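You operate a simulated robot arm through the tools that you are given. There is no shell and no other tool.

You run a simulated two-armed robot. Do the job below in one go: nothing can be reset, and whatever is moved stays where it is left.

JOB
Seal the corn in the valve tub with the hand pump.
Fine: press the lid on, fit the pump on the valve, pump with full strokes until the orange button sinks, draw the pump off and put it back. Set down upright: hand pump.

It is judged by the outcome, as a careful person would: the job done as asked, and still so three seconds after it is handed in. It fails if anything else is knocked over, pushed out of place, dropped, spilled or broken. A push-on lid holds only when it is set on centred and level and pressed home; a screw cap is set on level and turned clockwise until tight.

ROBOT AND FRAMES
Two 7-joint arms with fingered hands on one trunk that stands fixed in place. Base frame: the origin is at the foot of the trunk, x ahead of it, y to its left, z up. Readings come in mm, rad, newtons and seconds.
The left shoulder is at [70, 142, 1189], the right one opposite. With the tool pointing down near the work surface each hand reaches from about 420 to 800 mm from the base axis, measured 20 degrees to its own side. Payload 3.6 kg a hand.
Tool frame (each hand has its own): the origin (TCP) lies between the finger pads and is the grasp point; the fingertips stand 25 mm ahead of it; z points along the fingers, y is the line along which they close. The gripper opens to 88 mm; its body begins 29 mm behind the TCP. The gripper is a hand of 5 fingers: y runs from the thumb to the fingers, the wrist lies at [-13, -97, -162] in the tool frame, and closing takes about 1.5 s.
Orientation is told as [roll, pitch, yaw] about the base's x, y, z axes, in that order, counted from this pose: with the fingers straight down and the wrist toward the robot, the tool's x, y and z point along [0, 1, 0], [1, 0, 0] and [0, 0, -1] of the base frame.

CONTROLS
- The arms move only by the tool servo_tool. It takes "left_commands", "right_commands" or both (then of equal length, played together; a hand with none holds still); each is a list of rows, each an object of numbers (a shift or turn left out is 0, a gripper value left out holds the last): "x", "y", "z": the shift along the base's x, y, z in units of 30 mm (1.0 is 30 mm); "rx", "ry", "rz": the turn, a rotation vector about the base's x, y, z in units of 5 degrees (1.0 is 5 degrees). In form: [{"x": .., "y": .., "z": .., "rx": .., "ry": .., "rz": ..}, ...]. A call has 1 to 20 rows; each row shifts and turns the commanded pose from where the row before left it. "left_jaw" and "right_jaw" are, for a hand that has rows, the gripper command, from -1 (fully open) to 1 (shut), values between in proportion, set as the call begins (left out, the last holds). A call with a number of a shift or a turn outside -1 to 1 is refused whole. A row lasts 0.2 s, in which the tool goes at most 50 mm and 0.15 rad; a call with a longer step from one row to the next is refused whole, and so is a gripper value outside its range. Where a pose cannot be reached the arm comes as near as it can. A force on the tool above 60 N (or 10 N above the force at the start of the call, whichever is more), or a blocked arm, ends the call early, and 0.2 s more pass. Each finger travels about 72 mm/s and halts on what it meets, pressing with about 31 N; the grip force reading is that of the motor and also rises with nothing between the fingers. The clock runs only during rows and for 0.2 s after the last one: add rows that do not move to give the fingers time. The reply holds the time, the measured pose of the TCP, the force on the tool along the base axes, the opening and the grip force, in the units named above and with some noise, with the torque about the TCP (base axes, N m) and any sound that the robot's microphone picked up.
- Cameras (640 x 400 px; columns grow to the right, rows downward): "scene" is now at [128.2, 48.8, 1433.8]; the picture's right is [0.54, -0.84, 0.00], its down [-0.34, -0.22, -0.91] and it looks along [0.77, 0.49, -0.41] (base axes); focal length 348 px, centre (320, 200). "left" rides on the left gripper at [-59, -79, -105] in its tool frame; the picture's right is [-0.73, -0.32, 0.61], its down [0.62, -0.68, 0.38] and it looks along [0.29, 0.66, 0.70] (tool axes); focal length 234 px, centre (320, 200). "right" rides on the right gripper at [59, -79, -105] in its tool frame; the picture's right is [-0.73, 0.32, -0.61], its down [-0.62, -0.68, 0.38] and it looks along [-0.29, 0.66, 0.70] (tool axes); focal length 234 px, centre (320, 200). There is no depth. A picture from a camera that has moved, and an enlarged one, comes with that camera's place and axes in the base frame and with its lens.
- snapshot(camera): a new picture of that camera. The clock stands still meanwhile.
- raise_lower(by): slides the trunk up (or, below 0, down) by that many mm; the arms and the scene camera ride with it, the base frame stays. It gives what a move gives, with no picture.
- curl_fingers(index, middle, ring, little, thumb_bend, thumb_turn, hand): sets how far each is bent, from 0 (flat) to 100 (curled in); at 30 the hand is open as for a grip, at 70 the pads meet at the TCP. One left out holds its place. A second passes; each finger stops where it meets its share of the squeeze, and holds until it gets a number again. A gripper value or a shape takes the hand back. It gives what a move gives, with no picture; readings hold the bend of each and the force on index, middle, ring, little, thumb and palm. thumb_turn goes from beside the hand (0) to across from the fingers (100), as for a grip.
- grasp_type(shape, hand): the hand has 5 fingers and takes this shape, open, in about a second: jaw (thumb against the fingers, like two jaws); tri (thumb and two fingers); tip (a fingertip pinch); poke (one finger out to press); point (the index stretched); flat (the hand flat); cup (the hand cupped); fist (a fist). The gripper value then closes the fingers along that shape, each until it touches; the sizes above hold for jaw. It gives what a move gives, with no picture.
- aim_head(pan, tilt): turns the head with the scene camera to pan (to the left, within 1.501 rad either way) and tilt (down, from -0.506 to 1.204), counted from straight ahead of the robot. It gives what a move gives.
- inspect(camera, box): a new picture of the part [left, top, right, bottom] of that camera's present view, enlarged. The clock stands still meanwhile.
- close_job(): hands the job in; it is judged then, once.

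Nothing tells you positions but the pictures and the camera data. Unless the task says otherwise, let go and move clear before handing in.

The tools are called after ">>>" by a JSON object that holds its "op" and its "data". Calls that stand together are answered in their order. servo_tool: Moves the arms, as the interface text tells. Its arguments: {"type":"object","properties":{"left_commands":{"type":"array","items":{"type":"object","properties":{"x":{"type":"number"},"y":{"type":"number"},"z":{"type":"number"},"rx":{"type":"number"},"ry":{"type":"number"},"rz":{"type":"number"}}}},"left_jaw":{"type":"number"},"right_commands":{"type":"array","items":{"type":"object","properties":{"x":{"type":"number"},"y":{"type":"number"},"z":{"type":"number"},"rx":{"type":"number"},"ry":{"type":"number"},"rz":{"type":"number"}}}},"right_jaw":{"type":"number"}},"required":[]} The other tools are called the same way: raise_lower (by) moves the trunk up or down; grasp_type (shape, hand) gives the hand a shape; curl_fingers (index, middle, ring, little, thumb_bend, thumb_turn, hand) moves the fingers one by one; aim_head (pan, tilt) turns the head that bears the scene camera; snapshot (camera) takes a picture; inspect (camera, box) takes an enlarged picture of a part of a camera's view; close_job () hands the job in.

At the start:

```text
time_s: 0.0
left_eef_pos: [291.4, 371.8, 1267.1]
left_orientation: [0.001, 0.0, 0.0]
left_force: [0.3, 0.7, -0.7]
left_ft_torque: [0.0, -0.01, -0.02]
left_opening: 87.7
left_grasp_force: 0.3
left_shape: jaw
left_bend: [30.0, 30.0, 30.0, 30.0, 30.0, 98.0]
left_finger forces: [0.0, 0.0, 0.0, 0.0, 0.1, 0.0]
right_eef_pos: [340.4, 68.9, 1308.0]
right_orientation: [-0.001, 0.001, 0.001]
right_force: [-0.1, 0.5, 0.8]
right_ft_torque: [0.01, -0.01, 0.0]
right_opening: 87.6
right_grasp_force: 0.0
right_shape: jaw
right_bend: [30.0, 30.0, 30.0, 30.0, 30.0, 98.0]
right_finger forces: [0.0, 0.0, 0.0, 0.0, 0.0, 0.0]
trunk travel left (down, up): [-725.0, 215.0]
head pan, tilt (commanded): [0.567, 0.421]
```

scene: 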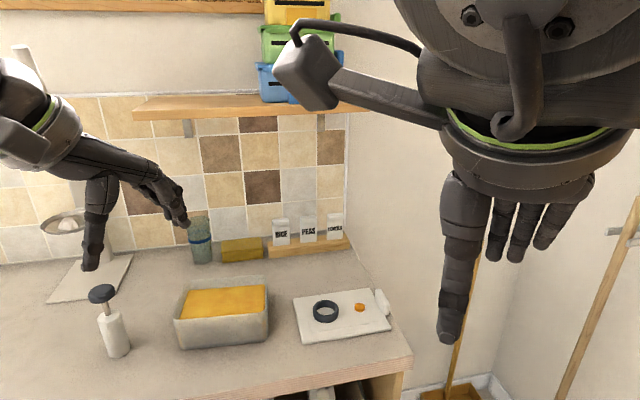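
right: 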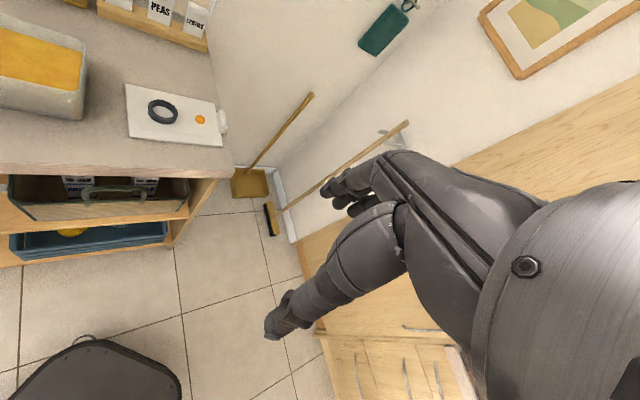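
left: 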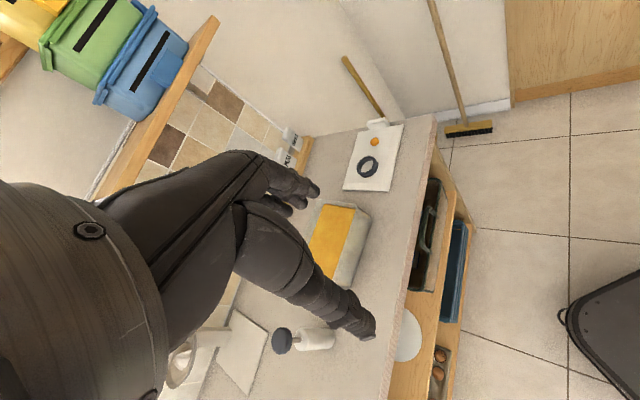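

I see a counter with a tub of corn (open), a white lid with a black ring (valve) and an orange button to its right, and a white hand pump with dark knob at the left. I'll look closer before moving.

>>> {"op": "inspect", "data": {"camera": "scene", "box": [160, 250, 420, 400]}}

>>> {"op": "inspect", "data": {"camera": "scene", "box": [40, 200, 280, 380]}}

>>> {"op": "inspect", "data": {"camera": "right", "box": [0, 0, 260, 180]}}

>>> {"op": "inspect", "data": {"camera": "left", "box": [200, 100, 460, 400]}}

```text
2.46 times, centred on (290, 325) of scene
camera zoom: at [128.2, 48.8, 1433.8], right [0.54, -0.84, 0.0], down [-0.34, -0.22, -0.91], along [0.77, 0.49, -0.41], focal length 857 px, centre (394, -108)
```

zoom: 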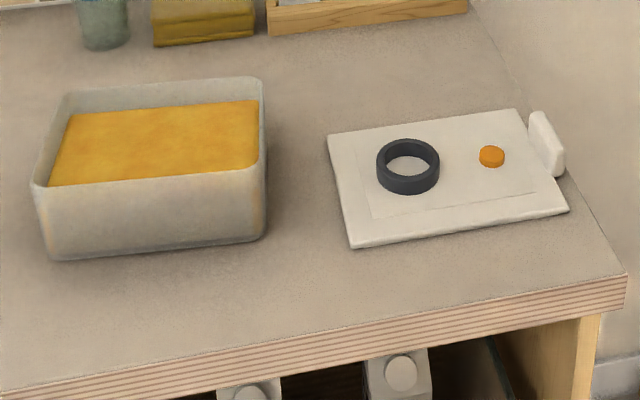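

```text
2.22 times, centred on (160, 290) of scene
camera zoom: at [128.2, 48.8, 1433.8], right [0.54, -0.84, 0.0], down [-0.34, -0.22, -0.91], along [0.77, 0.49, -0.41], focal length 774 px, centre (676, 0)
```

zoom: 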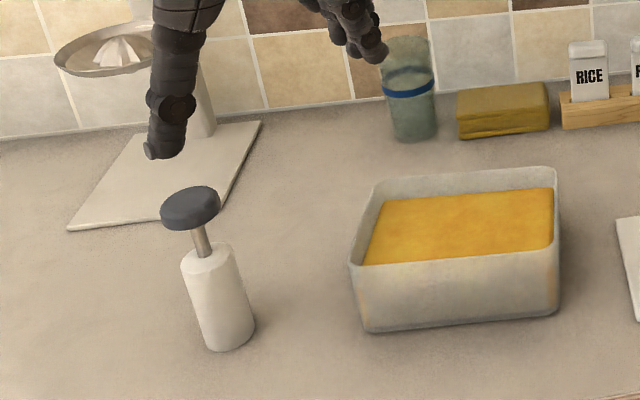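

```text
2.22 times, centred on (130, 90) of right
camera zoom: at [260.5, 127.5, 1411.4], right [0.32, -0.73, 0.61], down [-0.68, -0.62, -0.38], along [0.66, -0.29, -0.7], focal length 520 px, centre (742, 444)
```

zoom: 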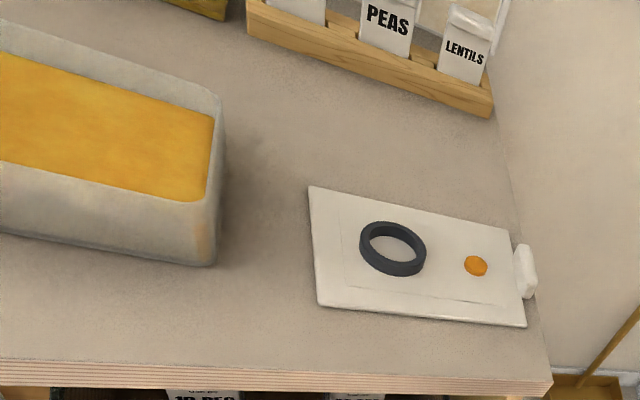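

```text
1.33 times, centred on (330, 250) of left
camera zoom: at [212.5, 314.7, 1371.6], right [-0.32, -0.73, -0.61], down [-0.68, 0.62, -0.38], along [0.66, 0.29, -0.7], focal length 312 px, centre (307, 133)
```

zoom: 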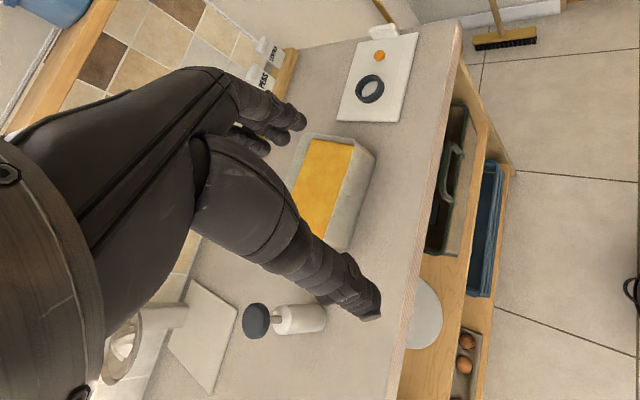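

The counter runs at 45° to the base; I estimate the lid's ring near (616,345,923), the tub around (485,505), the pump around (329,625), and the counter top near z≈905. I'll tilt the head for better views and look at details before moving.

>>> {"op": "aim_head", "data": {"pan": 0.75, "tilt": 0.65}}

>>> {"op": "snapshot", "data": {"camera": "scene"}}

>>> {"op": "inspect", "data": {"camera": "left", "box": [330, 110, 430, 200]}}

>>> {"op": "inspect", "data": {"camera": "left", "box": [260, 190, 400, 360]}}

```text
time_s: 0.8
left_eef_pos: [291.3, 372.9, 1266.7]
left_orientation: [0.0, -0.001, -0.001]
left_force: [0.3, 0.8, 0.4]
left_ft_torque: [0.03, 0.0, -0.01]
left_opening: 87.5
left_grasp_force: 0.1
left_shape: jaw
left_bend: [30.0, 30.0, 30.0, 30.0, 30.0, 98.0]
left_finger forces: [0.0, 0.0, 0.0, 0.0, 0.0, 0.0]
right_eef_pos: [339.3, 69.2, 1308.0]
right_orientation: [0.0, 0.0, 0.0]
right_force: [-0.6, 0.4, -0.3]
right_ft_torque: [-0.03, -0.01, -0.01]
right_opening: 87.7
right_grasp_force: 0.1
right_shape: jaw
right_bend: [30.0, 30.0, 30.0, 30.0, 30.0, 98.0]
right_finger forces: [0.1, 0.1, 0.0, 0.1, 0.1, 0.0]
trunk travel left (down, up): [-725.0, 215.0]
head pan, tilt (commanded): [0.75, 0.649]
```

```text
taken
camera scene: at [113.8, 58.3, 1413.2], right [0.68, -0.73, 0.0], down [-0.44, -0.41, -0.8], along [0.58, 0.54, -0.6], focal length 348 px, centre (320, 200)
```

scene: 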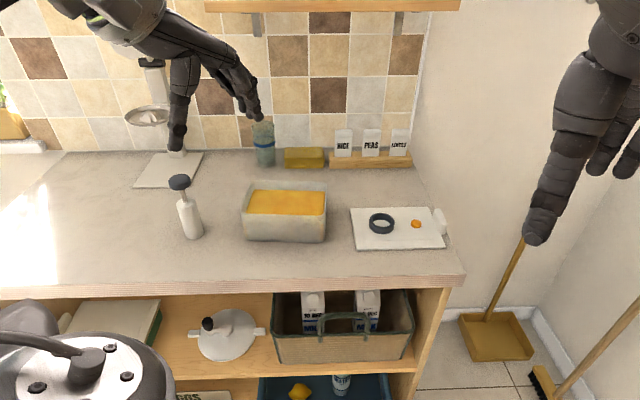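

```text
4.44 times, centred on (380, 155) of left
camera zoom: at [212.5, 314.7, 1371.6], right [-0.32, -0.73, -0.61], down [-0.68, 0.62, -0.38], along [0.66, 0.29, -0.7], focal length 1041 px, centre (53, 400)
```

zoom: 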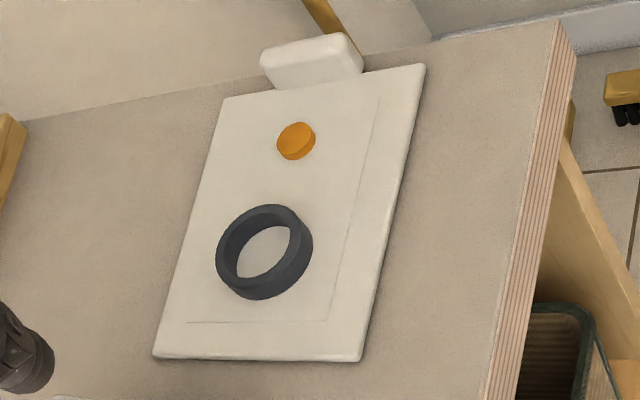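

```text
2.35 times, centred on (330, 275) of left
camera zoom: at [212.5, 314.7, 1371.6], right [-0.32, -0.73, -0.61], down [-0.68, 0.62, -0.38], along [0.66, 0.29, -0.7], focal length 551 px, centre (296, 24)
```

zoom: 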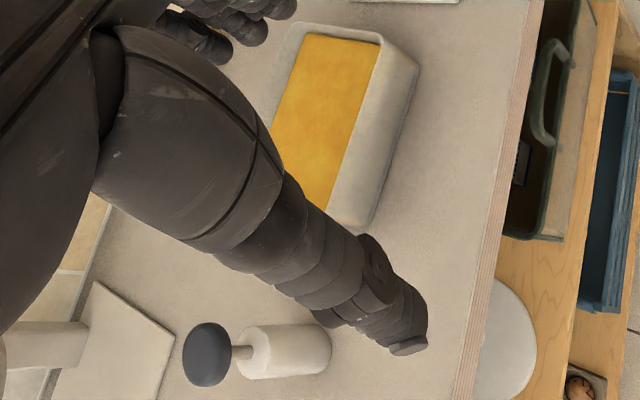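

The lid has an upright white tab at its right end, plus the dark valve ring and the orange button. I'll enlarge the scene to measure the tub, lid and pump accurately.

>>> {"op": "inspect", "data": {"camera": "scene", "box": [150, 150, 310, 250]}}

>>> {"op": "inspect", "data": {"camera": "scene", "box": [310, 180, 470, 280]}}

>>> {"op": "inspect", "data": {"camera": "scene", "box": [220, 160, 348, 240]}}

```text
4.00 times, centred on (230, 200) of scene
camera zoom: at [113.8, 58.3, 1413.2], right [0.68, -0.73, 0.0], down [-0.44, -0.41, -0.8], along [0.58, 0.54, -0.6], focal length 1392 px, centre (680, 200)
```

zoom: 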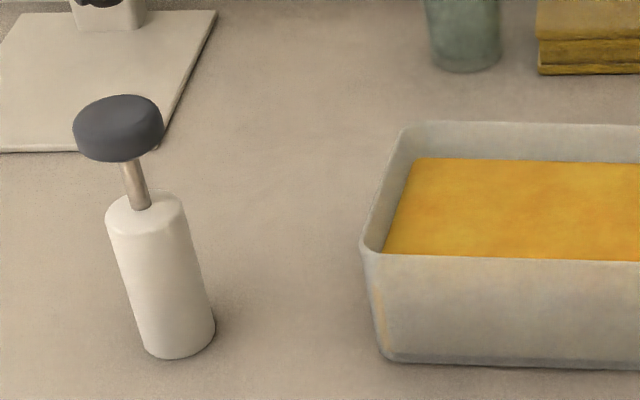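

```text
4.00 times, centred on (390, 230) of scene
camera zoom: at [113.8, 58.3, 1413.2], right [0.68, -0.73, 0.0], down [-0.44, -0.41, -0.8], along [0.58, 0.54, -0.6], focal length 1392 px, centre (40, 80)
```

zoom: 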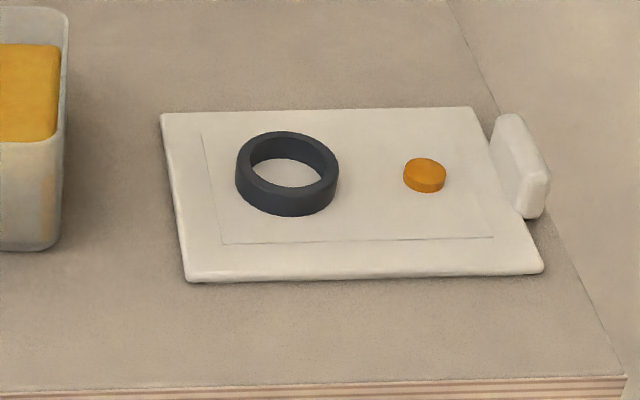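

```text
5.00 times, centred on (284, 200) of scene
camera zoom: at [113.8, 58.3, 1413.2], right [0.68, -0.73, 0.0], down [-0.44, -0.41, -0.8], along [0.58, 0.54, -0.6], focal length 1740 px, centre (500, 200)
```

zoom: 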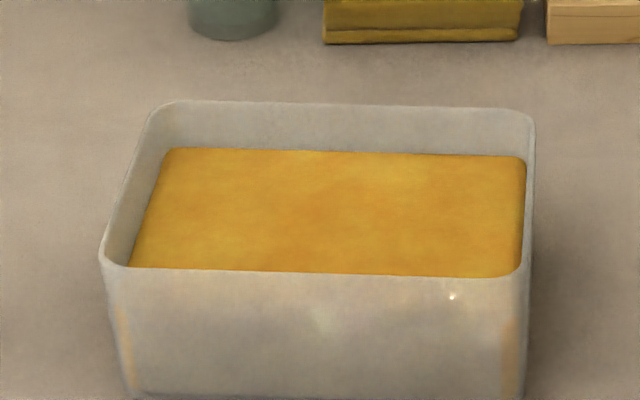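

The lid (≈182×134) lies parallel to the counter, its centre near (637,324), and the ring (≈56 outer, ≈41 inner) is near (617,347); the tub centre is about (493,510), turned ≈5° clockwise of the lid. I'll bring the left hand above the lid with a 45° yaw and look through its camera.

>>> {"op": "servo_tool", "data": {"left_commands": [{"x": 0.9, "y": -0.07, "z": -0.4, "rz": 0.75}, {"x": 0.9, "y": -0.07, "z": -0.4, "rz": 0.75}, {"x": 0.9, "y": -0.07, "z": -0.4, "rz": 0.75}, {"x": 0.9, "y": -0.07, "z": -0.4, "rz": 0.75}, {"x": 0.9, "y": -0.07, "z": -0.4, "rz": 0.75}, {"x": 0.9, "y": -0.07, "z": -0.4, "rz": 0.75}, {"x": 0.9, "y": -0.07, "z": -0.4, "rz": 0.75}, {"x": 0.9, "y": -0.07, "z": -0.4, "rz": 0.75}, {"x": 0.9, "y": -0.07, "z": -0.4, "rz": 0.75}, {"x": 0.9, "y": -0.07, "z": -0.4, "rz": 0.75}, {"x": 0.9, "y": -0.07, "z": -0.4, "rz": 0.75}, {"x": 0.9, "y": -0.07, "z": -0.4, "rz": 0.75}, {}]}}

>>> {"op": "snapshot", "data": {"camera": "left"}}

>>> {"op": "snapshot", "data": {"camera": "scene"}}

```text
time_s: 3.5
left_eef_pos: [615.3, 348.7, 1119.7]
left_orientation: [0.0, 0.0, 0.786]
left_force: [0.7, -0.2, 1.1]
left_ft_torque: [0.03, 0.01, 0.01]
left_opening: 87.7
left_grasp_force: 0.2
left_shape: jaw
left_bend: [30.0, 30.0, 30.0, 30.0, 30.0, 98.0]
left_finger forces: [0.0, 0.0, 0.0, 0.0, 0.0, 0.0]
right_eef_pos: [339.6, 69.2, 1308.0]
right_orientation: [0.0, 0.0, -0.001]
right_force: [0.0, -0.3, -0.3]
right_ft_torque: [0.01, 0.0, 0.03]
right_opening: 87.4
right_grasp_force: 0.1
right_shape: jaw
right_bend: [30.0, 30.0, 30.0, 30.0, 30.0, 98.0]
right_finger forces: [0.1, 0.0, 0.1, 0.1, 0.0, 0.0]
trunk travel left (down, up): [-725.0, 215.0]
head pan, tilt (commanded): [0.75, 0.649]
```

```text
taken
camera left: at [600.8, 252.1, 1224.9], right [0.29, -0.74, -0.61], down [-0.92, -0.04, -0.38], along [0.26, 0.67, -0.7], focal length 234 px, centre (320, 200)
```

left: 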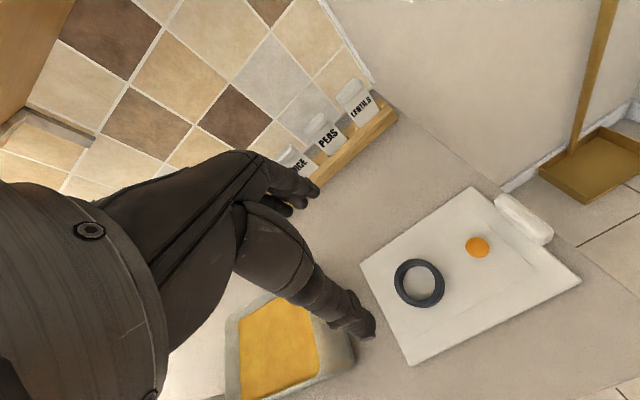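

```text
taken
camera scene: at [113.1, 58.6, 1413.2], right [0.68, -0.73, 0.0], down [-0.44, -0.41, -0.8], along [0.58, 0.54, -0.6], focal length 348 px, centre (320, 200)
```

scene: 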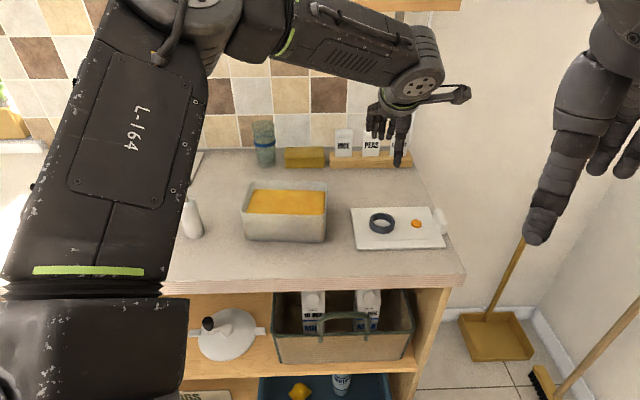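

>>> {"op": "inspect", "data": {"camera": "left", "box": [340, 170, 600, 370]}}

>>> {"op": "inspect", "data": {"camera": "left", "box": [200, 280, 380, 400]}}

>>> {"op": "inspect", "data": {"camera": "scene", "box": [340, 80, 480, 270]}}

```text
2.00 times, centred on (470, 270) of left
camera zoom: at [600.8, 252.1, 1224.9], right [0.29, -0.74, -0.61], down [-0.92, -0.04, -0.38], along [0.26, 0.67, -0.7], focal length 468 px, centre (20, 60)
```

zoom: 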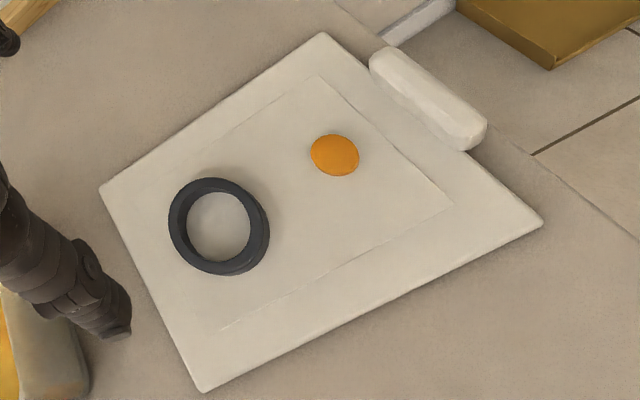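

```text
3.33 times, centred on (290, 340) of left
camera zoom: at [600.8, 252.1, 1224.9], right [0.29, -0.74, -0.61], down [-0.92, -0.04, -0.38], along [0.26, 0.67, -0.7], focal length 781 px, centre (420, -267)
```

zoom: 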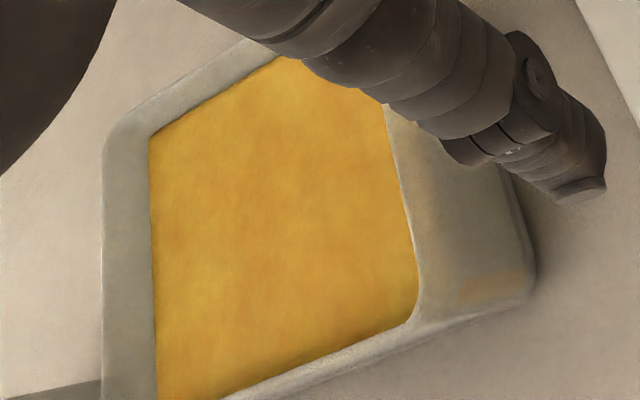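

```text
2.11 times, centred on (410, 175) of scene
camera zoom: at [113.1, 58.6, 1413.2], right [0.68, -0.73, 0.0], down [-0.44, -0.41, -0.8], along [0.58, 0.54, -0.6], focal length 733 px, centre (130, 253)
```

zoom: 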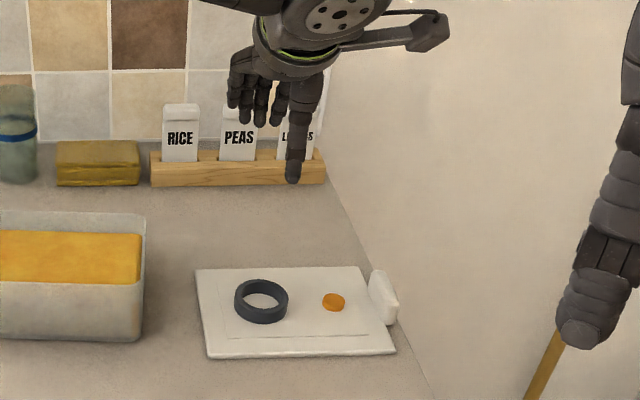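

The hand camera confirms the ring at about (617,346), top at z≈926. Next I move the left hand above the tub to measure its rim before picking up the lid.

>>> {"op": "servo_tool", "data": {"left_commands": [{"x": -0.72, "y": 0.9, "z": 0.33}, {"x": -0.72, "y": 0.9, "z": 0.33}, {"x": -0.72, "y": 0.9, "z": 0.33}, {"x": -0.72, "y": 0.9, "z": 0.33}, {"x": -0.72, "y": 0.9, "z": 0.33}, {"x": -0.72, "y": 0.9, "z": 0.33}, {}]}}

>>> {"op": "snapshot", "data": {"camera": "left"}}

>>> {"op": "inspect", "data": {"camera": "left", "box": [320, 160, 640, 400]}}

```text
time_s: 5.2
left_eef_pos: [487.6, 509.3, 1183.5]
left_orientation: [0.002, -0.001, 0.786]
left_force: [-0.4, -0.3, -0.2]
left_ft_torque: [0.01, 0.0, 0.03]
left_opening: 87.8
left_grasp_force: 0.2
left_shape: jaw
left_bend: [30.0, 30.0, 30.0, 30.0, 30.0, 98.0]
left_finger forces: [0.0, 0.1, 0.1, 0.0, 0.1, 0.0]
right_eef_pos: [339.9, 69.0, 1307.6]
right_orientation: [-0.001, -0.002, -0.002]
right_force: [0.0, -0.2, 0.3]
right_ft_torque: [0.01, -0.03, -0.02]
right_opening: 87.7
right_grasp_force: 0.0
right_shape: jaw
right_bend: [30.0, 30.0, 30.0, 30.0, 30.0, 98.0]
right_finger forces: [0.0, 0.1, 0.0, 0.1, 0.0, 0.1]
trunk travel left (down, up): [-725.0, 215.0]
head pan, tilt (commanded): [0.75, 0.649]
```

```text
taken
camera left: at [473.3, 413.2, 1287.9], right [0.28, -0.74, -0.61], down [-0.92, -0.04, -0.38], along [0.26, 0.67, -0.7], focal length 234 px, centre (320, 200)
```

left: 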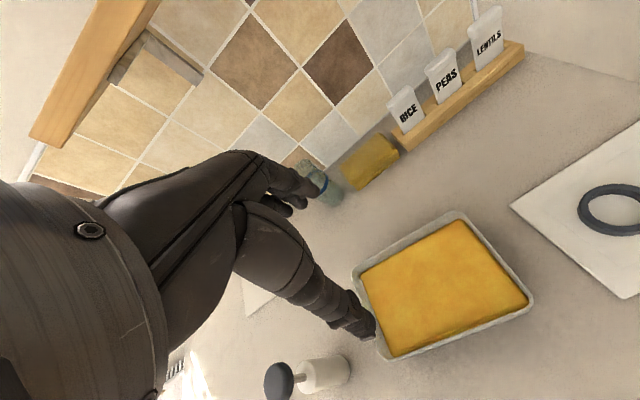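

```text
1.67 times, centred on (480, 280) of left
camera zoom: at [473.3, 413.2, 1287.9], right [0.28, -0.74, -0.61], down [-0.92, -0.04, -0.38], along [0.26, 0.67, -0.7], focal length 390 px, centre (53, 67)
```

zoom: 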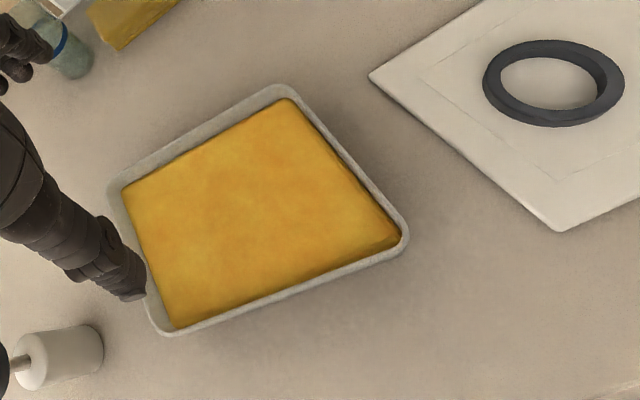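

Tub rim measured: centre ≈(488,503), rim z≈984, about 168×116, turned ≈5.5° clockwise relative to the lid; the lid top is ≈910 with the ring centre at (616.6,347). I go back over the ring and descend partway.

>>> {"op": "servo_tool", "data": {"left_commands": [{"x": 0.717, "y": -0.9, "z": -0.33}, {"x": 0.717, "y": -0.9, "z": -0.33}, {"x": 0.717, "y": -0.9, "z": -0.33}, {"x": 0.717, "y": -0.9, "z": -0.33}, {"x": 0.717, "y": -0.9, "z": -0.33}, {"x": 0.717, "y": -0.9, "z": -0.33}, {"z": -0.9}, {"z": -0.9}, {"z": -0.9}, {"z": -0.9}, {"z": -0.8}, {}, {}]}}

>>> {"op": "snapshot", "data": {"camera": "left"}}

>>> {"op": "inspect", "data": {"camera": "scene", "box": [340, 150, 480, 270]}}

```text
time_s: 8.0
left_eef_pos: [613.5, 349.5, 987.9]
left_orientation: [-0.001, -0.002, 0.786]
left_force: [-0.7, 0.1, -0.4]
left_ft_torque: [-0.01, 0.01, 0.03]
left_opening: 87.9
left_grasp_force: 0.1
left_shape: jaw
left_bend: [30.0, 30.0, 30.0, 30.0, 30.0, 98.0]
left_finger forces: [0.1, 0.1, 0.0, 0.0, 0.1, 0.0]
right_eef_pos: [340.6, 68.5, 1307.5]
right_orientation: [0.001, 0.0, 0.001]
right_force: [0.4, 0.5, 0.0]
right_ft_torque: [0.01, 0.01, 0.01]
right_opening: 87.6
right_grasp_force: 0.0
right_shape: jaw
right_bend: [30.0, 30.0, 30.0, 30.0, 30.0, 98.0]
right_finger forces: [0.1, 0.0, 0.0, 0.0, 0.0, 0.0]
trunk travel left (down, up): [-725.0, 215.0]
head pan, tilt (commanded): [0.75, 0.649]
```

```text
taken
camera left: at [600.3, 252.5, 1093.1], right [0.29, -0.74, -0.61], down [-0.92, -0.04, -0.38], along [0.26, 0.67, -0.7], focal length 234 px, centre (320, 200)
```

left: 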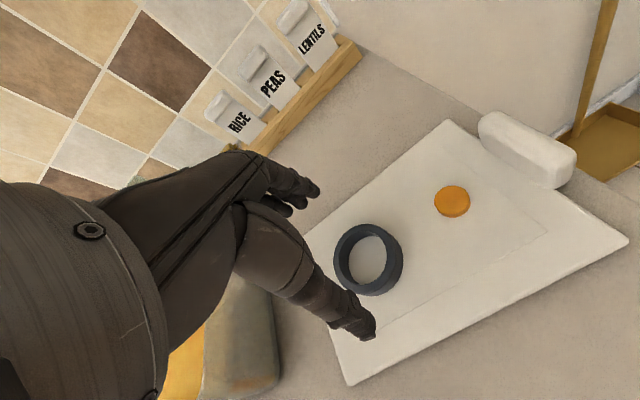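

```text
3.33 times, centred on (410, 210) of scene
camera zoom: at [113.8, 58.5, 1413.1], right [0.68, -0.73, 0.0], down [-0.44, -0.41, -0.8], along [0.58, 0.54, -0.6], focal length 1160 px, centre (20, 167)
```

zoom: 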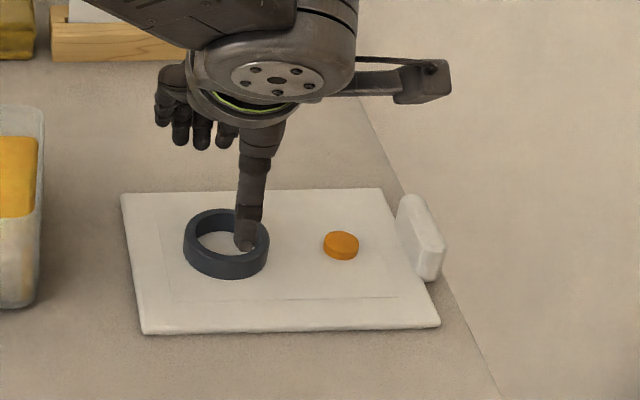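

The ring appears where predicted; I'll nudge over its centre and lower so that the fingertips come close to the lid surface.

>>> {"op": "servo_tool", "data": {"left_commands": [{"x": 0.07, "y": -0.1, "z": -0.8}, {"z": -0.7}, {}, {}]}}

>>> {"op": "inspect", "data": {"camera": "scene", "box": [340, 170, 460, 260]}}

>>> {"op": "snapshot", "data": {"camera": "left"}}

```text
time_s: 8.9
left_eef_pos: [618.8, 344.7, 944.0]
left_orientation: [0.002, 0.0, 0.787]
left_force: [0.2, 0.0, -0.2]
left_ft_torque: [-0.02, 0.0, -0.02]
left_opening: 87.7
left_grasp_force: 0.1
left_shape: jaw
left_bend: [30.0, 30.0, 30.0, 30.0, 30.0, 98.0]
left_finger forces: [0.0, 0.0, 0.0, 0.0, 0.0, 0.1]
right_eef_pos: [340.8, 69.1, 1308.5]
right_orientation: [0.001, 0.0, -0.002]
right_force: [-0.7, 0.2, -0.6]
right_ft_torque: [0.01, -0.01, 0.04]
right_opening: 87.8
right_grasp_force: 0.0
right_shape: jaw
right_bend: [30.0, 30.0, 30.0, 30.0, 30.0, 98.0]
right_finger forces: [0.1, 0.0, 0.1, 0.0, 0.0, 0.1]
trunk travel left (down, up): [-725.0, 215.0]
head pan, tilt (commanded): [0.75, 0.649]
```

```text
4.44 times, centred on (400, 215) of scene
camera zoom: at [114.0, 58.2, 1413.1], right [0.68, -0.73, 0.0], down [-0.44, -0.41, -0.8], along [0.58, 0.54, -0.6], focal length 1547 px, centre (-36, 133)
```

zoom: 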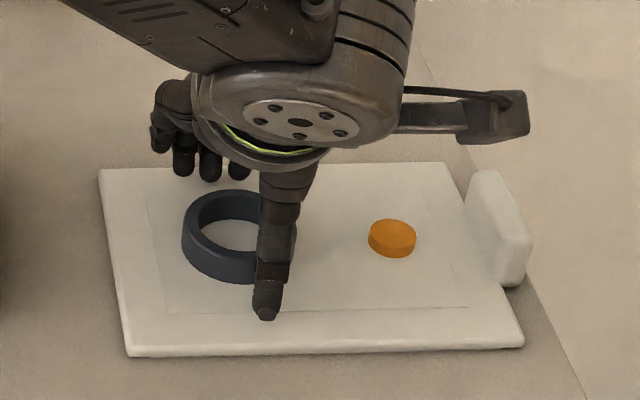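

```text
taken
camera left: at [604.7, 247.7, 1048.6], right [0.28, -0.74, -0.61], down [-0.92, -0.04, -0.38], along [0.26, 0.67, -0.7], focal length 234 px, centre (320, 200)
```

left: 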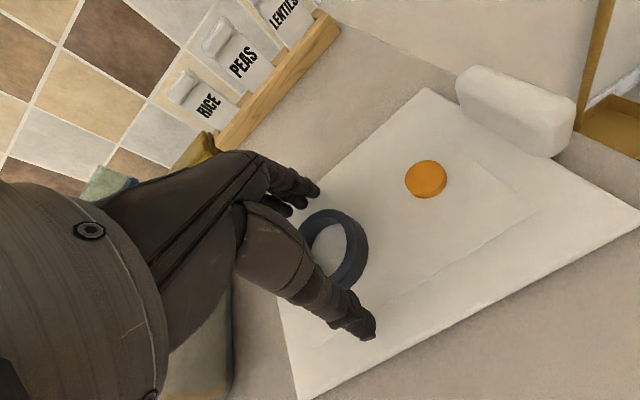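

>>> {"op": "servo_tool", "data": {"left_commands": [{"x": -0.08, "y": 0.07, "z": -0.1}, {"z": -0.1}, {}]}}

>>> {"op": "servo_tool", "data": {"left_commands": [{"z": -0.08}, {}, {}]}}

```text
time_s: 9.8
left_eef_pos: [613.2, 346.6, 941.2]
left_orientation: [0.001, -0.001, 0.785]
left_force: [0.3, -1.0, 8.8]
left_ft_torque: [0.36, -0.25, -0.03]
left_opening: 87.6
left_grasp_force: 0.0
left_shape: jaw
left_bend: [30.0, 30.0, 30.0, 30.0, 30.0, 98.0]
left_finger forces: [0.1, 8.5, 0.1, 0.1, 0.0, 0.0]
right_eef_pos: [337.5, 67.1, 1308.4]
right_orientation: [0.002, -0.001, 0.001]
right_force: [0.1, 0.2, -0.5]
right_ft_torque: [0.03, -0.01, 0.01]
right_opening: 87.9
right_grasp_force: 0.1
right_shape: jaw
right_bend: [30.0, 30.0, 30.0, 30.0, 30.0, 98.0]
right_finger forces: [0.0, 0.1, 0.0, 0.0, 0.0, 0.0]
trunk travel left (down, up): [-725.0, 215.0]
head pan, tilt (commanded): [0.75, 0.649]
```

```text
time_s: 10.6
left_eef_pos: [612.6, 345.7, 940.6]
left_orientation: [0.001, -0.004, 0.785]
left_force: [-0.9, -2.3, 17.6]
left_ft_torque: [0.65, -0.52, -0.02]
left_opening: 87.2
left_grasp_force: 0.1
left_shape: jaw
left_bend: [30.0, 30.0, 30.0, 30.0, 30.0, 98.0]
left_finger forces: [0.4, 15.9, 0.0, 0.0, 1.1, 0.1]
right_eef_pos: [336.8, 66.0, 1308.9]
right_orientation: [0.001, -0.002, -0.002]
right_force: [0.1, 0.3, 0.3]
right_ft_torque: [-0.01, 0.0, -0.04]
right_opening: 87.6
right_grasp_force: 0.0
right_shape: jaw
right_bend: [30.0, 30.0, 30.0, 30.0, 30.0, 98.0]
right_finger forces: [0.1, 0.1, 0.1, 0.0, 0.1, 0.0]
trunk travel left (down, up): [-725.0, 215.0]
head pan, tilt (commanded): [0.75, 0.649]
```

The middle fingertip touches the lid at TCP z≈941. I back off a hair and check alignment.

>>> {"op": "servo_tool", "data": {"left_commands": [{"z": 0.09}, {}, {}]}}

>>> {"op": "inspect", "data": {"camera": "scene", "box": [340, 170, 460, 260]}}

>>> {"op": "inspect", "data": {"camera": "left", "box": [220, 130, 460, 360]}}

```text
time_s: 11.3
left_eef_pos: [613.2, 346.2, 941.0]
left_orientation: [0.0, -0.002, 0.785]
left_force: [-0.2, -1.0, 8.9]
left_ft_torque: [0.36, -0.3, -0.04]
left_opening: 87.2
left_grasp_force: 0.1
left_shape: jaw
left_bend: [30.0, 30.0, 30.0, 30.0, 30.0, 98.0]
left_finger forces: [0.1, 9.0, 0.1, 0.1, 0.1, 0.1]
right_eef_pos: [338.0, 67.3, 1309.3]
right_orientation: [0.0, -0.003, 0.001]
right_force: [-0.1, 0.4, 0.0]
right_ft_torque: [-0.01, 0.0, 0.02]
right_opening: 87.6
right_grasp_force: 0.1
right_shape: jaw
right_bend: [30.0, 30.0, 30.0, 30.0, 30.0, 98.0]
right_finger forces: [0.0, 0.0, 0.0, 0.0, 0.1, 0.1]
trunk travel left (down, up): [-725.0, 215.0]
head pan, tilt (commanded): [0.75, 0.649]
```

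```text
4.44 times, centred on (400, 215) of scene
camera zoom: at [112.0, 56.9, 1413.3], right [0.68, -0.73, 0.0], down [-0.44, -0.41, -0.8], along [0.58, 0.54, -0.6], focal length 1547 px, centre (-36, 133)
```

zoom: 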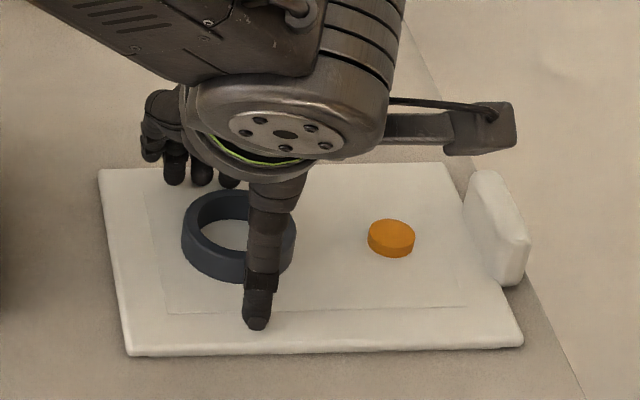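

```text
1.74 times, centred on (340, 245) of left
camera zoom: at [599.2, 249.0, 1045.3], right [0.29, -0.74, -0.61], down [-0.92, -0.04, -0.38], along [0.26, 0.67, -0.69], focal length 407 px, centre (285, 122)
```

zoom: 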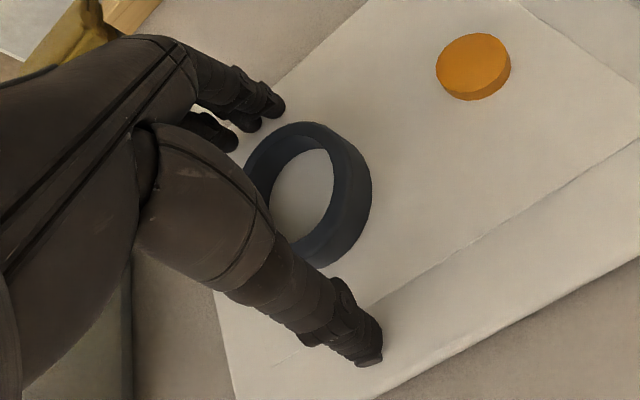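

>>> {"op": "servo_tool", "data": {"left_commands": [{"x": 0.08, "y": 0.02, "z": 0.1}, {}, {}, {}], "left_jaw": -0.45}}

>>> {"op": "inspect", "data": {"camera": "scene", "box": [340, 170, 460, 260]}}

>>> {"op": "inspect", "data": {"camera": "left", "box": [220, 130, 460, 360]}}

```text
time_s: 12.3
left_eef_pos: [616.6, 348.0, 942.7]
left_orientation: [0.001, -0.002, 0.787]
left_force: [-0.3, 0.6, 2.0]
left_ft_torque: [0.02, 0.0, -0.01]
left_opening: 49.9
left_grasp_force: 31.0
left_shape: jaw
left_bend: [28.0, 36.0, 34.0, 44.0, 72.0, 100.0]
left_finger forces: [18.0, 6.8, 3.6, 0.1, 29.7, 0.1]
right_eef_pos: [340.3, 67.4, 1307.7]
right_orientation: [0.0, 0.001, -0.001]
right_force: [-0.1, 0.7, -0.3]
right_ft_torque: [-0.03, -0.02, 0.02]
right_opening: 88.1
right_grasp_force: 0.1
right_shape: jaw
right_bend: [30.0, 30.0, 30.0, 30.0, 30.0, 98.0]
right_finger forces: [0.0, 0.0, 0.0, 0.0, 0.1, 0.0]
trunk travel left (down, up): [-725.0, 215.0]
head pan, tilt (commanded): [0.75, 0.649]
```

```text
4.44 times, centred on (400, 215) of scene
camera zoom: at [113.7, 58.2, 1413.1], right [0.68, -0.73, 0.0], down [-0.44, -0.41, -0.8], along [0.58, 0.54, -0.6], focal length 1547 px, centre (-36, 133)
```

zoom: 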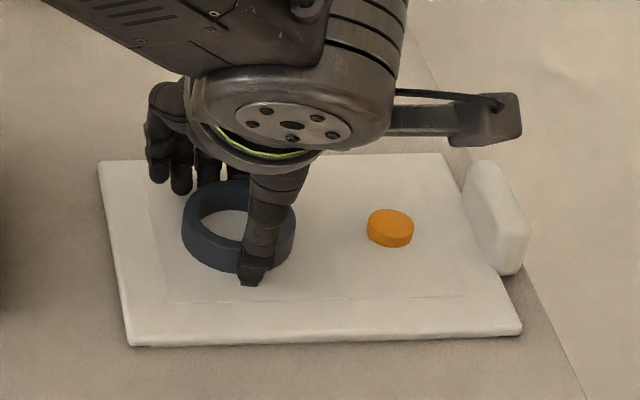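

```text
1.74 times, centred on (340, 245) of left
camera zoom: at [602.9, 249.9, 1047.2], right [0.28, -0.74, -0.61], down [-0.92, -0.04, -0.38], along [0.26, 0.67, -0.7], focal length 407 px, centre (285, 122)
```

zoom: 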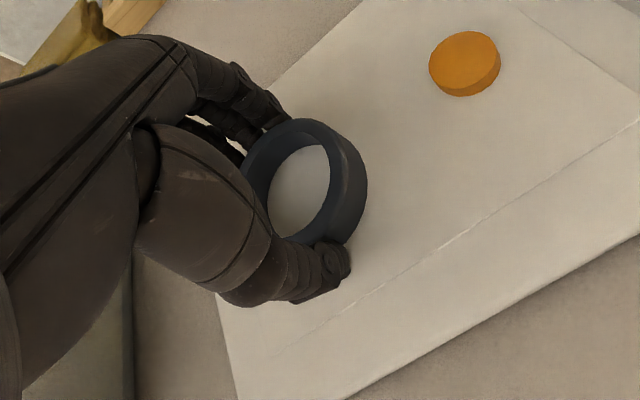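

The grip has closed on the ring (31 N), the ring sitting ≈6 mm toward the fingers from the TCP. I tighten the command and lift a little to check that the lid comes up level.

>>> {"op": "servo_tool", "data": {"left_commands": [{}, {}, {"z": 0.3}, {"z": 0.5}, {"z": 0.5}, {"z": 0.5}, {}, {}], "left_jaw": 0.3}}

>>> {"op": "inspect", "data": {"camera": "scene", "box": [330, 130, 474, 260]}}

>>> {"op": "snapshot", "data": {"camera": "left"}}

```text
time_s: 14.2
left_eef_pos: [616.9, 346.7, 995.6]
left_orientation: [0.0, -0.001, 0.786]
left_force: [-0.1, -0.1, -0.5]
left_ft_torque: [0.01, -0.02, 0.01]
left_opening: 50.0
left_grasp_force: 30.4
left_shape: jaw
left_bend: [27.0, 36.0, 33.0, 43.0, 73.0, 100.0]
left_finger forces: [15.8, 9.6, 3.5, 0.0, 29.1, 0.0]
right_eef_pos: [339.8, 69.9, 1307.6]
right_orientation: [0.001, 0.0, 0.001]
right_force: [-0.7, -0.1, -0.7]
right_ft_torque: [0.01, 0.02, -0.01]
right_opening: 87.5
right_grasp_force: 0.1
right_shape: jaw
right_bend: [30.0, 30.0, 30.0, 30.0, 30.0, 98.0]
right_finger forces: [0.0, 0.0, 0.0, 0.1, 0.0, 0.0]
trunk travel left (down, up): [-725.0, 215.0]
head pan, tilt (commanded): [0.75, 0.649]
```

```text
3.08 times, centred on (402, 195) of scene
camera zoom: at [114.1, 58.4, 1413.1], right [0.68, -0.73, 0.0], down [-0.44, -0.41, -0.8], along [0.58, 0.54, -0.6], focal length 1071 px, centre (68, 215)
```

zoom: 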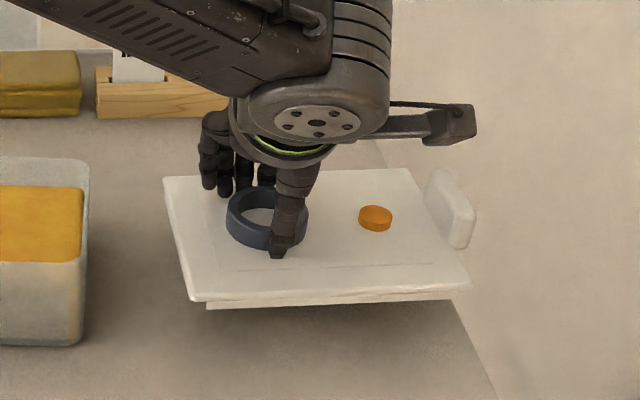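

```text
taken
camera left: at [603.4, 249.7, 1100.3], right [0.29, -0.74, -0.61], down [-0.92, -0.04, -0.38], along [0.26, 0.67, -0.7], focal length 234 px, centre (320, 200)
```

left: 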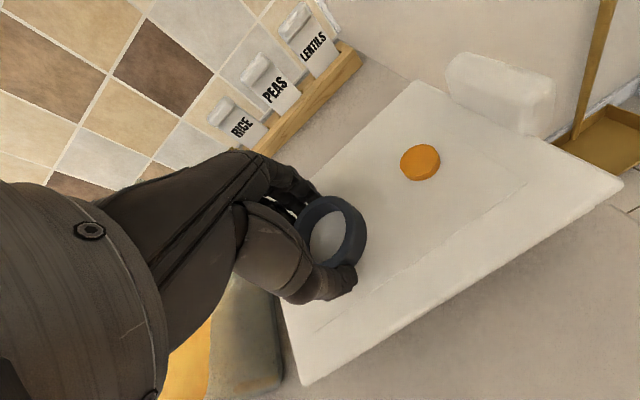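

The lid hangs level from the ring: its centre is ≈(648,333), yaw ≈−43°. I lift higher, carry it over the tub (target centre (488,503), yaw ≈−50°) and check before lowering.

>>> {"op": "servo_tool", "data": {"left_commands": [{"z": 0.7}, {"z": 0.9}, {"z": 0.9}, {"z": 0.4}, {"x": -0.525, "y": 0.58, "rz": -0.142}, {"x": -0.525, "y": 0.58, "rz": -0.142}, {"x": -0.525, "y": 0.58, "rz": -0.142}, {"x": -0.525, "y": 0.58, "rz": -0.142}, {"x": -0.525, "y": 0.58, "rz": -0.142}, {"x": -0.525, "y": 0.58, "rz": -0.142}, {"x": -0.525, "y": 0.58, "rz": -0.142}, {"x": -0.525, "y": 0.58, "rz": -0.142}, {"x": -0.525, "y": 0.58, "rz": -0.142}, {"x": -0.525, "y": 0.58, "rz": -0.142}, {}, {}]}}

>>> {"op": "inspect", "data": {"camera": "scene", "box": [210, 120, 370, 250]}}

>>> {"op": "snapshot", "data": {"camera": "left"}}

>>> {"op": "snapshot", "data": {"camera": "right"}}

```text
time_s: 17.6
left_eef_pos: [458.6, 520.4, 1082.5]
left_orientation: [0.001, 0.0, 0.661]
left_force: [0.3, 0.3, 0.4]
left_ft_torque: [-0.01, 0.06, 0.0]
left_opening: 49.4
left_grasp_force: 30.9
left_shape: jaw
left_bend: [27.0, 36.0, 34.0, 43.0, 73.0, 100.0]
left_finger forces: [15.8, 8.8, 3.7, 0.1, 28.6, 0.1]
right_eef_pos: [340.7, 69.0, 1308.5]
right_orientation: [0.0, -0.001, -0.001]
right_force: [-0.5, -0.4, 0.5]
right_ft_torque: [-0.01, 0.01, 0.0]
right_opening: 87.6
right_grasp_force: 0.0
right_shape: jaw
right_bend: [30.0, 30.0, 30.0, 30.0, 30.0, 98.0]
right_finger forces: [0.1, 0.1, 0.1, 0.0, 0.0, 0.0]
trunk travel left (down, up): [-725.0, 215.0]
head pan, tilt (commanded): [0.75, 0.649]
```

```text
3.08 times, centred on (290, 185) of scene
camera zoom: at [114.0, 58.6, 1413.1], right [0.68, -0.73, 0.0], down [-0.44, -0.41, -0.8], along [0.58, 0.54, -0.6], focal length 1071 px, centre (412, 246)
```

zoom: 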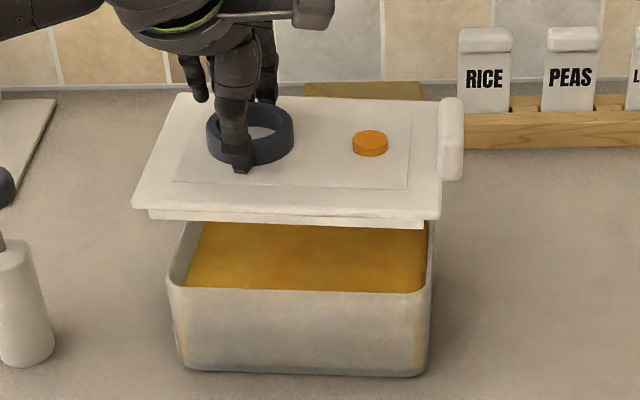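

```text
taken
camera left: at [433.8, 427.2, 1187.4], right [0.19, -0.77, -0.61], down [-0.92, 0.07, -0.38], along [0.34, 0.63, -0.7], focal length 234 px, centre (320, 200)
```

left: 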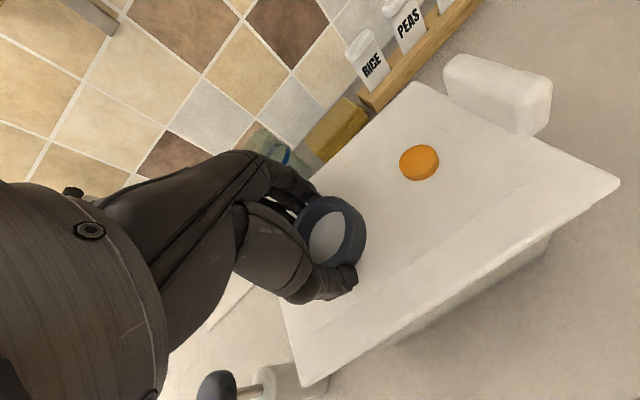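

```text
taken
camera right: at [260.8, 127.8, 1411.3], right [0.32, -0.73, 0.61], down [-0.68, -0.62, -0.38], along [0.66, -0.29, -0.7], focal length 234 px, centre (320, 200)
```

right: 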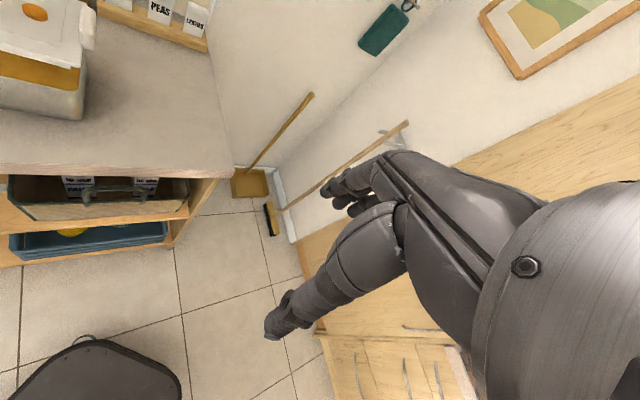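

The lid is nearly aligned over the tub (centre ≈(486,505) vs (488,503)). I make a small shift and lower until the plug is just above the rim, then check.

>>> {"op": "servo_tool", "data": {"left_commands": [{"x": 0.06, "y": -0.05, "z": -0.5}, {"z": -0.5}, {"z": -0.4}, {}, {}]}}

>>> {"op": "inspect", "data": {"camera": "scene", "box": [226, 150, 354, 250]}}

>>> {"op": "snapshot", "data": {"camera": "left"}}

>>> {"op": "inspect", "data": {"camera": "right", "box": [0, 0, 130, 130]}}

```text
time_s: 18.8
left_eef_pos: [460.5, 519.6, 1040.0]
left_orientation: [-0.001, 0.0, 0.66]
left_force: [-0.1, -1.4, -0.5]
left_ft_torque: [0.0, -0.01, 0.03]
left_opening: 49.3
left_grasp_force: 30.8
left_shape: jaw
left_bend: [27.0, 36.0, 34.0, 43.0, 73.0, 100.0]
left_finger forces: [15.7, 8.7, 3.6, 0.1, 28.3, 0.1]
right_eef_pos: [341.0, 69.3, 1307.3]
right_orientation: [0.001, 0.0, 0.002]
right_force: [0.1, 0.5, 0.0]
right_ft_torque: [-0.03, 0.0, 0.03]
right_opening: 88.0
right_grasp_force: 0.1
right_shape: jaw
right_bend: [30.0, 30.0, 30.0, 30.0, 30.0, 98.0]
right_finger forces: [0.0, 0.0, 0.0, 0.0, 0.0, 0.1]
trunk travel left (down, up): [-725.0, 215.0]
head pan, tilt (commanded): [0.75, 0.649]
```

```text
4.00 times, centred on (290, 200) of scene
camera zoom: at [113.9, 58.6, 1413.1], right [0.68, -0.73, 0.0], down [-0.44, -0.41, -0.8], along [0.58, 0.54, -0.6], focal length 1392 px, centre (440, 200)
```

zoom: 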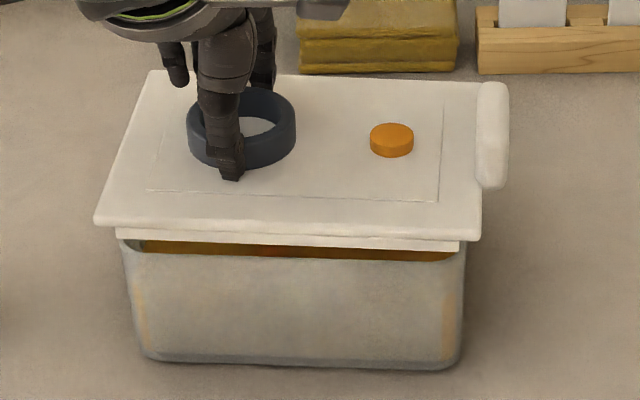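

```text
taken
camera left: at [434.8, 425.4, 1144.7], right [0.19, -0.77, -0.61], down [-0.92, 0.07, -0.38], along [0.34, 0.63, -0.7], focal length 234 px, centre (320, 200)
```

left: 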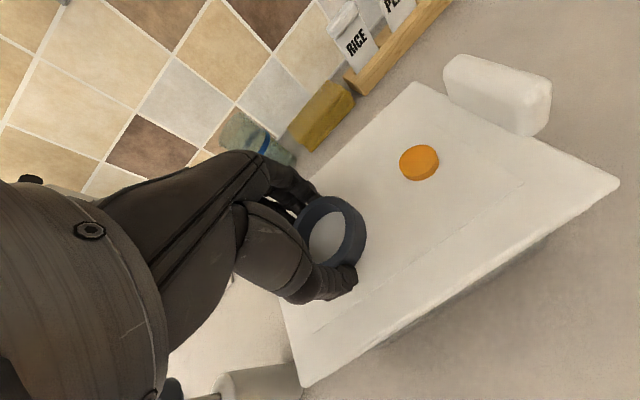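

```text
3.08 times, centred on (65, 65) of right
camera zoom: at [260.6, 127.8, 1411.3], right [0.32, -0.73, 0.61], down [-0.68, -0.62, -0.38], along [0.66, -0.29, -0.7], focal length 720 px, centre (1105, 615)
```

zoom: 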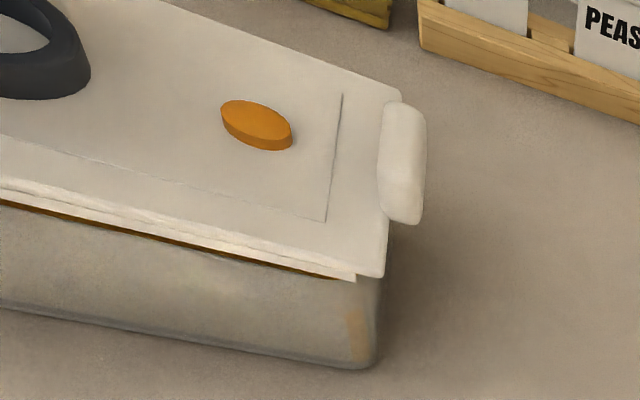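

The plug seems to nearly match the tub opening, so I want fine alignment. I'll zoom in on both front corners.

>>> {"op": "inspect", "data": {"camera": "scene", "box": [236, 190, 276, 215]}}

>>> {"op": "inspect", "data": {"camera": "scene", "box": [300, 190, 340, 215]}}

>>> {"op": "inspect", "data": {"camera": "right", "box": [50, 40, 90, 90]}}

>>> {"op": "inspect", "data": {"camera": "left", "box": [280, 170, 640, 400]}}

```text
16.00 times, centred on (256, 202) of scene
camera zoom: at [113.9, 58.6, 1413.1], right [0.68, -0.73, 0.0], down [-0.44, -0.41, -0.8], along [0.58, 0.54, -0.6], focal length 5569 px, centre (1344, 160)
```

zoom: 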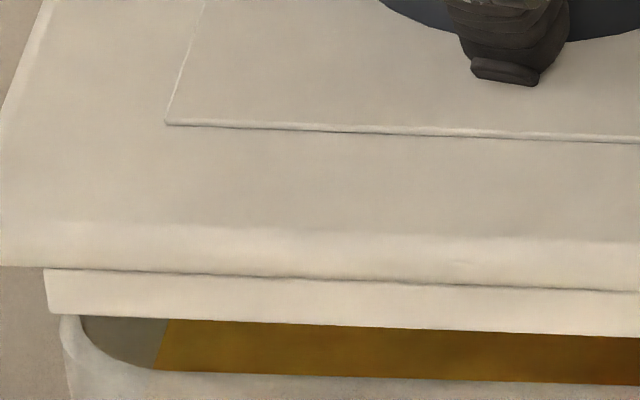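

```text
16.00 times, centred on (320, 202) of scene
camera zoom: at [113.9, 58.6, 1413.1], right [0.68, -0.73, 0.0], down [-0.44, -0.41, -0.8], along [0.58, 0.54, -0.6], focal length 5569 px, centre (320, 160)
```

zoom: 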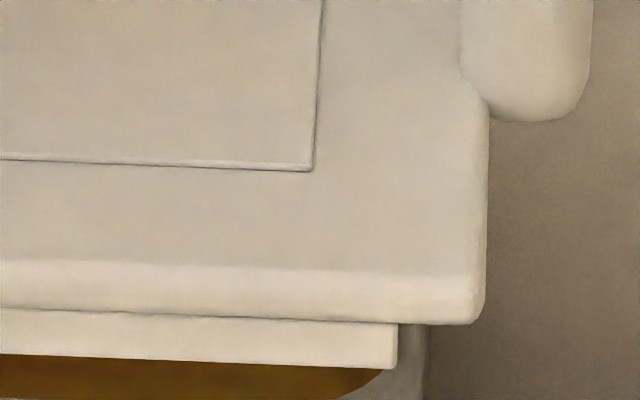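

```text
8.00 times, centred on (70, 65) of right
camera zoom: at [260.6, 127.8, 1411.3], right [0.32, -0.73, 0.61], down [-0.68, -0.62, -0.38], along [0.66, -0.29, -0.7], focal length 1873 px, centre (2320, 1280)
```

zoom: 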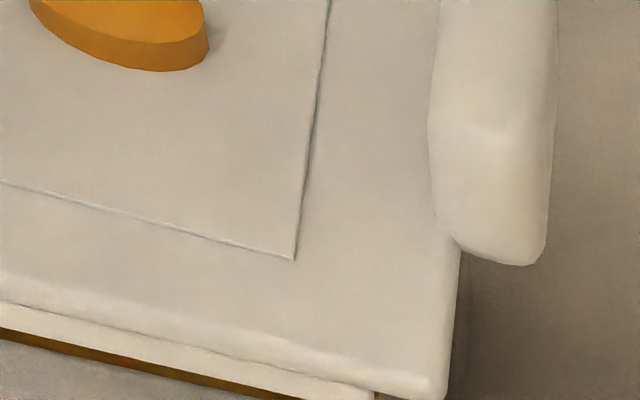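

```text
1.74 times, centred on (460, 285) of left
camera zoom: at [434.8, 425.4, 1144.7], right [0.19, -0.77, -0.61], down [-0.92, 0.07, -0.38], along [0.34, 0.63, -0.7], focal length 407 px, centre (76, 52)
```

zoom: 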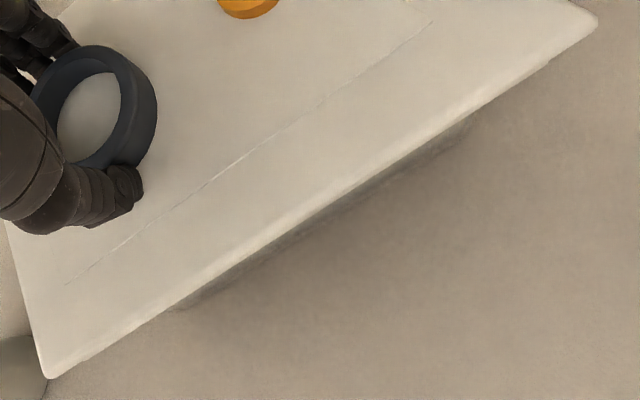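

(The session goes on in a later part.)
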